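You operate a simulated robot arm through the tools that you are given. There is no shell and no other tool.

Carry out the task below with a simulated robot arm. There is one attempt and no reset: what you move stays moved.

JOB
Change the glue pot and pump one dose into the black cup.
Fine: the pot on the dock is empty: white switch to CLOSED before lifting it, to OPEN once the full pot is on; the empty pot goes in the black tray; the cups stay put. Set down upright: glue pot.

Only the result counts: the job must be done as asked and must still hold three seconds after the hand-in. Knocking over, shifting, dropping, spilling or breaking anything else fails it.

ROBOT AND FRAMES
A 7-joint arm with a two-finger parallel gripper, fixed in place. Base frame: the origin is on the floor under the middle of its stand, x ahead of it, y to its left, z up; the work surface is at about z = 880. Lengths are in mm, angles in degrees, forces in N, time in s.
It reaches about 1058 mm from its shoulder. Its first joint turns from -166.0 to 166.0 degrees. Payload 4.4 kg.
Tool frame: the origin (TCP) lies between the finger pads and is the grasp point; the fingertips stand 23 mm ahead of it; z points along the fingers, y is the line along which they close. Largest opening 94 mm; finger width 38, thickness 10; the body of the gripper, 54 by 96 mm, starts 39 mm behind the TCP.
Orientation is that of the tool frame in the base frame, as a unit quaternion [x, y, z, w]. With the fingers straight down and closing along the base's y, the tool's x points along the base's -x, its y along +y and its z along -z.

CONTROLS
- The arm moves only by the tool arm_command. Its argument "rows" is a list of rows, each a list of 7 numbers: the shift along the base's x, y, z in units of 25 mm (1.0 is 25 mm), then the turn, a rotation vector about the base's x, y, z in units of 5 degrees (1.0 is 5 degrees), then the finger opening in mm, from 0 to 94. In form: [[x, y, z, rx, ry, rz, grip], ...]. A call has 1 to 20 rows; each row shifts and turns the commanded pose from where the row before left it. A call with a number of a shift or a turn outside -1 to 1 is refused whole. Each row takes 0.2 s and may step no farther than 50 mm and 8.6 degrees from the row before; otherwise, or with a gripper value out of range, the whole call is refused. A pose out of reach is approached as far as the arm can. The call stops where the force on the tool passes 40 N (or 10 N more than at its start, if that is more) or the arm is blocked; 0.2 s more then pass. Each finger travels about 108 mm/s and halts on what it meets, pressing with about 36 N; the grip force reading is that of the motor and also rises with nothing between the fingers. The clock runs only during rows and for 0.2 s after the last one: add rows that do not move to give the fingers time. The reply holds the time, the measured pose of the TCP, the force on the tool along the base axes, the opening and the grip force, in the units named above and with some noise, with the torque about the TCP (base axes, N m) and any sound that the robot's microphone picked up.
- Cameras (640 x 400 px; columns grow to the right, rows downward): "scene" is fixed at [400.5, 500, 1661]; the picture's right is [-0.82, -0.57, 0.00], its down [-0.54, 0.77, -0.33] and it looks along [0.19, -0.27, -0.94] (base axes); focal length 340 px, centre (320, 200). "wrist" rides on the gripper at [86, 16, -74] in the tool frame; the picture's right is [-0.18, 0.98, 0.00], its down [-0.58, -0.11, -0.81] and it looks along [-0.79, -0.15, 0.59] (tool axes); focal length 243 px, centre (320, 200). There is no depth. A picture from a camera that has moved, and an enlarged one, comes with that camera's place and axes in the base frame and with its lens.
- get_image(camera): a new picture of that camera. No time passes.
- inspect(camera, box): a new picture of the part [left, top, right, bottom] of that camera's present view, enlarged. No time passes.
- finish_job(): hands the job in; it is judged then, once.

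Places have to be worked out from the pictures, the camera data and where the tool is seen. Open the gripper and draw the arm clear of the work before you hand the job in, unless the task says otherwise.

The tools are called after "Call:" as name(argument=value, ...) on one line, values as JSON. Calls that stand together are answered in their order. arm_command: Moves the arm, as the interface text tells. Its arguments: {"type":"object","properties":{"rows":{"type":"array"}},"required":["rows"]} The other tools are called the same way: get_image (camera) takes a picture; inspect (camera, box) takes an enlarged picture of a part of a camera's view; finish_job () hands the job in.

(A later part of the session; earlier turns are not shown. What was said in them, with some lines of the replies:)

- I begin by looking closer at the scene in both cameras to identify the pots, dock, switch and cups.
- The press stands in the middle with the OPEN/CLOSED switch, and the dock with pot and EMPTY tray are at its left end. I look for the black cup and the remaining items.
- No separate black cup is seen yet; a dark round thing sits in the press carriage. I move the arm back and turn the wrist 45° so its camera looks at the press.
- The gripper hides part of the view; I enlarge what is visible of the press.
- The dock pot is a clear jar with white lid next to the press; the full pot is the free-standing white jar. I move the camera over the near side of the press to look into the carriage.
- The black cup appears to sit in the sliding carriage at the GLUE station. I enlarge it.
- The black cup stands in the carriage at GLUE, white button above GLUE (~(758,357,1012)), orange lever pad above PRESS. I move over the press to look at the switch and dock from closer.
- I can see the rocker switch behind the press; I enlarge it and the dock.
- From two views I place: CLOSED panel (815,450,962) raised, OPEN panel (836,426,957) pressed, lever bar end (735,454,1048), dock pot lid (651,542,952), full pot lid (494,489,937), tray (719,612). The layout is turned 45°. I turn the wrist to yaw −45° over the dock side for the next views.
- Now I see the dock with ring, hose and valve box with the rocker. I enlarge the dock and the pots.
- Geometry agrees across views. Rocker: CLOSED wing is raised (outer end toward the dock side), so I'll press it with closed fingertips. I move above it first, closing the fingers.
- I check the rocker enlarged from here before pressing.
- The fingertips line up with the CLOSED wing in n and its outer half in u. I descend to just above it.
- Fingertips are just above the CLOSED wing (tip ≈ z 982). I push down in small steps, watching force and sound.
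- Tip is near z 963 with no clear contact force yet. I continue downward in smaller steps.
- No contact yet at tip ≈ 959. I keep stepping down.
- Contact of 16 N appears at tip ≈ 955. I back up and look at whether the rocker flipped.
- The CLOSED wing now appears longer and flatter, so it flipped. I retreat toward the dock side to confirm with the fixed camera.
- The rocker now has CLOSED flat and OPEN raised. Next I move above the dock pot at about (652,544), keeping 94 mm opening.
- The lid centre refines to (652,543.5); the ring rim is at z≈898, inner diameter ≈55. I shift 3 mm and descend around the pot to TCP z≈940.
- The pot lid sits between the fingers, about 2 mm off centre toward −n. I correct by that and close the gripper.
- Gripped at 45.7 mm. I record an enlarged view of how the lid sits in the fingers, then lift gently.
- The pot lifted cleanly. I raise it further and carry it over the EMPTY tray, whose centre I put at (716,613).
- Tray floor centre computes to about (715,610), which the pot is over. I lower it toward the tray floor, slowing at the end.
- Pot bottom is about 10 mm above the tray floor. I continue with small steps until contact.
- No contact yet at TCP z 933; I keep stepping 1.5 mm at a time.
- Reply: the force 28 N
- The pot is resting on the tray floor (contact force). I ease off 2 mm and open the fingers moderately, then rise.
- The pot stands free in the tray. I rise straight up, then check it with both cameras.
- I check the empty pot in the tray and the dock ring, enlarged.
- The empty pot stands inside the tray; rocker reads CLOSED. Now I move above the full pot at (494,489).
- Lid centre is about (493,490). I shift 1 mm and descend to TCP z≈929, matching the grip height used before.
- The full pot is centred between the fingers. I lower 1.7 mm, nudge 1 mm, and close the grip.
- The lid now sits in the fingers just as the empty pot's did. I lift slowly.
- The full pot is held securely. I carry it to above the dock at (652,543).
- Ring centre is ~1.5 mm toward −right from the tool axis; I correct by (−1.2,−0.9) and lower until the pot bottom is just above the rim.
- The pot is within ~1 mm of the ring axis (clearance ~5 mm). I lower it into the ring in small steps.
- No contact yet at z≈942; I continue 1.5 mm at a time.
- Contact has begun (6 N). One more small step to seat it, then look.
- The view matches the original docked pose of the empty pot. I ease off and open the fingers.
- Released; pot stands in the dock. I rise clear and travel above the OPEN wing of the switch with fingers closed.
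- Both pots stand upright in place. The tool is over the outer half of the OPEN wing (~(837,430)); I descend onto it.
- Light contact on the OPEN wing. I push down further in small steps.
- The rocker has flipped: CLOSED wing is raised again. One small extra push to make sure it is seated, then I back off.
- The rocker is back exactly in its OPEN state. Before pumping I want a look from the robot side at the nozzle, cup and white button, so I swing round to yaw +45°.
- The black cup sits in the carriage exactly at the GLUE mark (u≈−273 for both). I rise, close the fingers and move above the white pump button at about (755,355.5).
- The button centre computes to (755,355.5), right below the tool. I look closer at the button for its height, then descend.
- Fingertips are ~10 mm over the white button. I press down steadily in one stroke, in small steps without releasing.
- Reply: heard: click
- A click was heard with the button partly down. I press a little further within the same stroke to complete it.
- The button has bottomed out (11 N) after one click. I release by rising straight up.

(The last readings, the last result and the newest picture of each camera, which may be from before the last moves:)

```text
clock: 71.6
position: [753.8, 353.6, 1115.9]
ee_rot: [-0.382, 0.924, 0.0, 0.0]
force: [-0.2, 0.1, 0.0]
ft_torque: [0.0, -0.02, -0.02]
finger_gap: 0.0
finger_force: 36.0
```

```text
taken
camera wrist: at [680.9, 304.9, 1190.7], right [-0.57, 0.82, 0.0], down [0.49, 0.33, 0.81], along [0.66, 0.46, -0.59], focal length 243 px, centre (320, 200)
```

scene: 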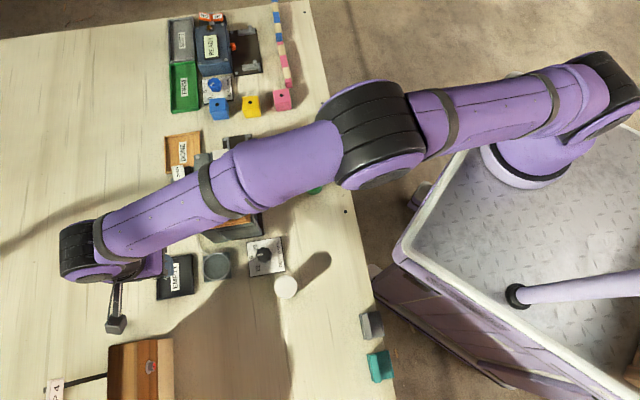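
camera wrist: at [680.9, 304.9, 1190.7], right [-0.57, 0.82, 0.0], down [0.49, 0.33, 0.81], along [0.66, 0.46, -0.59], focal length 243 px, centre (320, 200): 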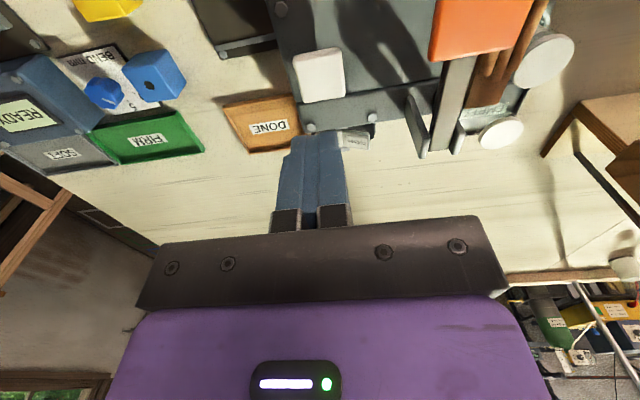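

I retreat to the robot side to look into the black cup and check the whole setup.

Call:
arm_command(rows=[[-0.8, -0.72, 0.2, 0, 0, 0, 0], [-0.8, -0.72, 0, 0, 0, 0, 30], [-0.8, -0.72, 0, 0, 0, 0, 60], [-0.8, -0.72, 0, 0, 0, 0, 94], [-0.8, -0.72, 0, 0, 0, 0, 94], [-0.8, -0.72, 0, 0, 0, 0, 94], [-0.8, -0.72, -0.4, 0, 0, 0, 94], [-0.2, -0.2, -0.6, 0, 0, 0, 94], [0, 0, -0.7, 0, 0, 0, 94], [0, 0, 0, 0, 0, 0, 94]])

Call:
inspect(camera="wrist", box=[280, 120, 400, 220])

Call:
get_image(camera="scene")

```text
clock: 73.8
position: [609.9, 222.4, 1078.4]
ee_rot: [-0.384, 0.923, 0.0, -0.001]
force: [0.2, 0.8, 0.2]
ft_torque: [0.0, 0.0, 0.03]
finger_gap: 94.0
finger_force: 0.1
```

```text
4.00 times, centred on (340, 170) of wrist
camera zoom: at [536.3, 174.7, 1152.4], right [-0.57, 0.82, 0.0], down [0.49, 0.33, 0.81], along [0.66, 0.46, -0.59], focal length 970 px, centre (240, 320)
```

zoom: 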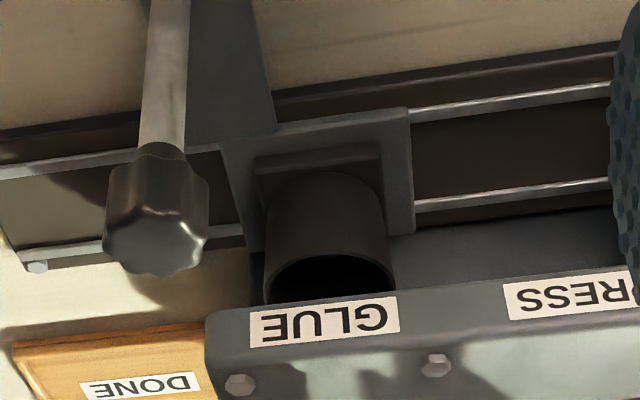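

```text
taken
```

scene: 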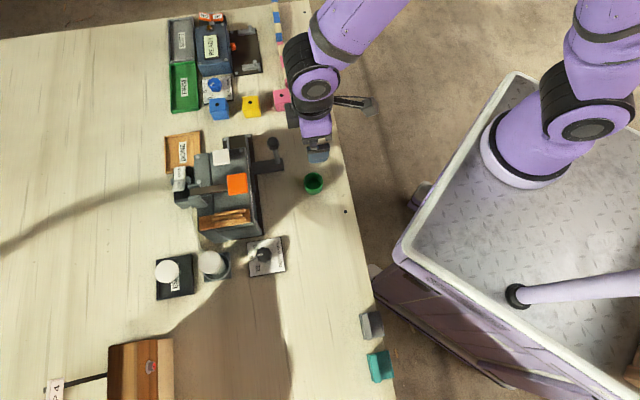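

Call:
inspect(camera="wrist", box=[340, 178, 384, 200])

Call:
inspect(camera="scene", box=[150, 130, 290, 220])

Call:
inspect(camera="scene", box=[140, 230, 300, 320])

```text
14.55 times, centred on (362, 189) of wrist
camera zoom: at [536.3, 174.7, 1152.4], right [-0.57, 0.82, 0.0], down [0.49, 0.33, 0.81], along [0.66, 0.46, -0.59], focal length 3529 px, centre (-291, 360)
```

zoom: 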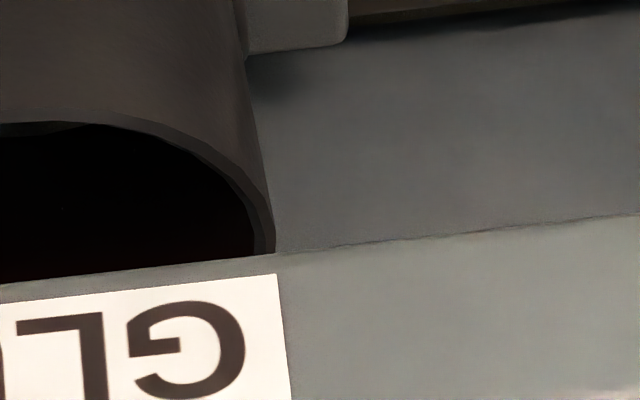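

```text
4.44 times, centred on (220, 175) of scene
camera zoom: at [400.5, 500.0, 1661.0], right [-0.82, -0.57, 0.0], down [-0.54, 0.77, -0.33], along [0.19, -0.27, -0.94], focal length 1512 px, centre (764, 311)
```

zoom: 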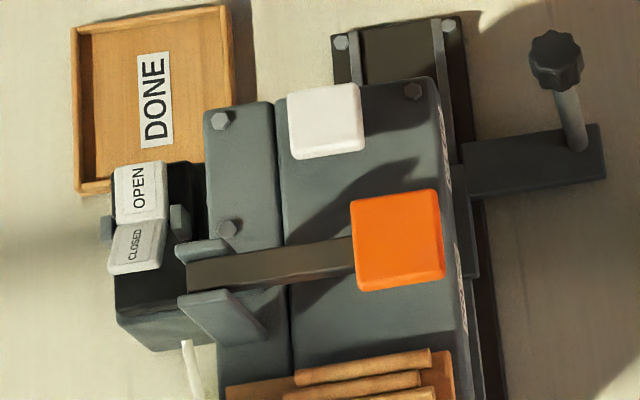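

```text
4.00 times, centred on (220, 275) of scene
camera zoom: at [400.5, 500.0, 1661.0], right [-0.82, -0.57, 0.0], down [-0.54, 0.77, -0.33], along [0.19, -0.27, -0.94], focal length 1361 px, centre (720, -100)
```

zoom: 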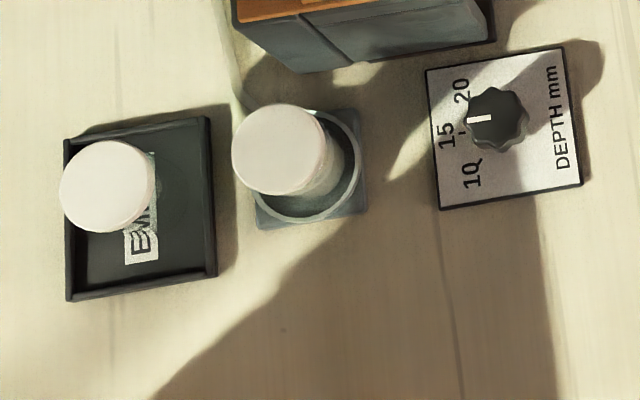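

Pots and rocker look right. I take one more, lower and tilted look under the press head to verify the nozzle is over the black cup.

Call:
arm_command(rows=[[0, 0, -0.4, 0.424, -0.618, 0, 94], [0, 0, -0.5, 0.424, -0.618, 0, 94], [0, 0, -0.5, 0.424, -0.618, 0, 94], [0, 0, -0.5, 0.424, -0.618, 0, 94], [0, 0, 0, 0, 0, 0, 94]])

Call:
get_image(camera="wrist")

Call:
inspect(camera="wrist", box=[260, 120, 400, 235])

```text
clock: 75.0
position: [609.6, 223.0, 1030.8]
ee_rot: [-0.379, 0.916, 0.027, 0.128]
force: [0.0, -1.0, 0.2]
ft_torque: [0.02, -0.01, -0.01]
finger_gap: 94.0
finger_force: 0.0
```

```text
taken
camera wrist: at [523.0, 164.4, 1079.8], right [-0.57, 0.82, 0.0], down [0.3, 0.2, 0.93], along [0.77, 0.53, -0.36], focal length 243 px, centre (320, 200)
```

wrist: 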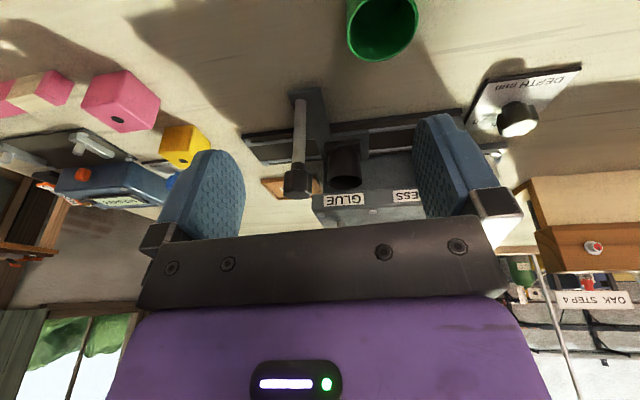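

```text
3.48 times, centred on (330, 178) of wrist
camera zoom: at [523.0, 164.4, 1079.8], right [-0.57, 0.82, 0.0], down [0.3, 0.2, 0.93], along [0.77, 0.53, -0.36], focal length 844 px, centre (285, 278)
```

zoom: 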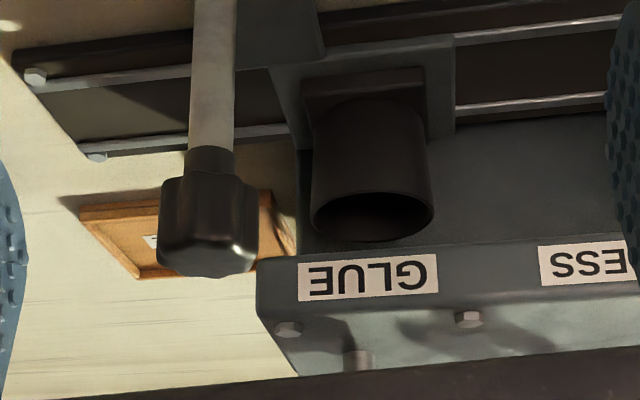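

Call:
inspect(camera="wrist", box=[320, 160, 364, 195])

```text
11.43 times, centred on (342, 178) of wrist
camera zoom: at [523.0, 164.4, 1079.8], right [-0.57, 0.82, 0.0], down [0.3, 0.2, 0.93], along [0.77, 0.53, -0.36], focal length 2773 px, centre (69, 457)
```

zoom: 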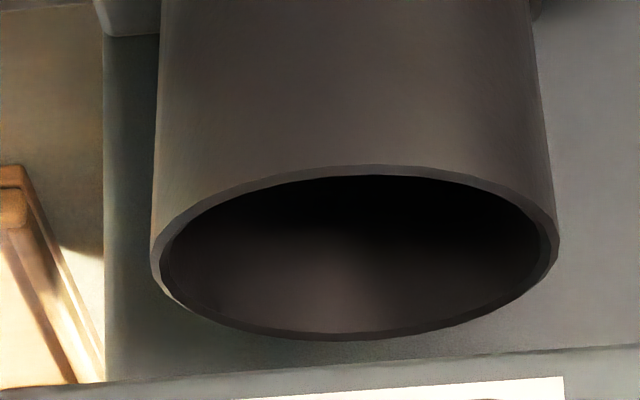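

The cup is clean and at the GLUE position, with nothing spilled. I undo the tilt, rise and draw the arm clear of the work.

Call:
arm_command(rows=[[0, 0, 0.8, -0.424, 0.618, 0, 94], [0, 0, 0.8, -0.424, 0.618, 0, 94], [0, 0, 0.8, -0.424, 0.618, 0, 94], [0, 0, 0.8, -0.424, 0.618, 0, 94], [-0.5, -0.2, 1, 0, 0, 0, 94], [-0.5, -0.2, 1, 0, 0, 0, 94], [-0.5, -0.2, 1, 0, 0, 0, 94], [-0.5, -0.2, 1, 0, 0, 0, 94], [-0.8, -0.2, 0.5, 0, 0, 0, 94], [-0.8, -0.2, 0, 0, 0, 0, 94], [-0.8, -0.2, 0, 0, 0, 0, 94], [-0.8, -0.2, 0, 0, 0, 0, 94], [-0.8, -0.2, 0, 0, 0, 0, 94], [0, 0, 0, 0, 0, 0, 94]])

Call:
get_image(camera="scene")

Call:
inspect(camera="scene", box=[140, 120, 340, 320])

```text
clock: 78.0
position: [460.4, 178.6, 1224.9]
ee_rot: [-0.383, 0.924, 0.0, 0.001]
force: [1.0, 0.9, 0.3]
ft_torque: [-0.02, 0.01, 0.02]
finger_gap: 94.2
finger_force: 0.1
```

```text
taken
```

scene: 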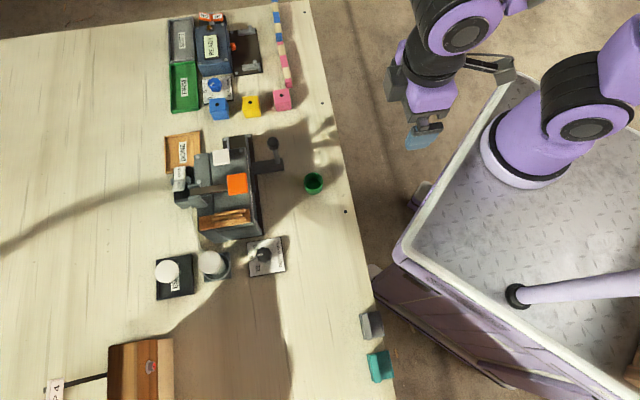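

```text
2.00 times, centred on (240, 220) of scene
camera zoom: at [400.5, 500.0, 1661.0], right [-0.82, -0.57, 0.0], down [-0.54, 0.77, -0.33], along [0.19, -0.27, -0.94], focal length 680 px, centre (480, 160)
```

zoom: 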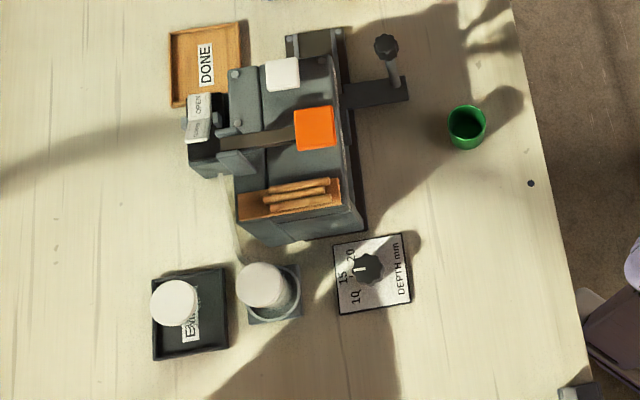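

Everything is in its final state: empty pot upright in the EMPTY tray, full pot in the dock, rocker OPEN, one pump click with the black cup at GLUE, other items undisturbed, gripper open and clear. I hand the job in.

Call:
finish_job()

```text
The job is handed in.
```

The glue pot is changed and I pumped one dose at the black cup, but I couldn't see into the cup to confirm the glue is there. The job is handed in; the reply didn't say whether it passed.

- **Switch:** I set the white switch to CLOSED before lifting the empty pot, and back to OPEN once the full pot was on. In the last close-up it looks as it did at the start, when it was OPEN.
- **Pots:** The empty pot stands upright in the black EMPTY tray. The full pot stands upright on the dock, where the empty one was.
- **Dose:** I pressed the white button above the GLUE mark once, down to its stop, and heard one click. I took this to be the pump because it sits over GLUE, while the orange lever sits over PRESS. The black cup was in line with the GLUE mark, and its rim was clean afterwards. The inside was too dark, and too hidden under the press, to show the glue.
- **Everything else:** Neither cup was moved, and I saw nothing knocked over or spilled. The gripper is open and the arm is clear of the table.
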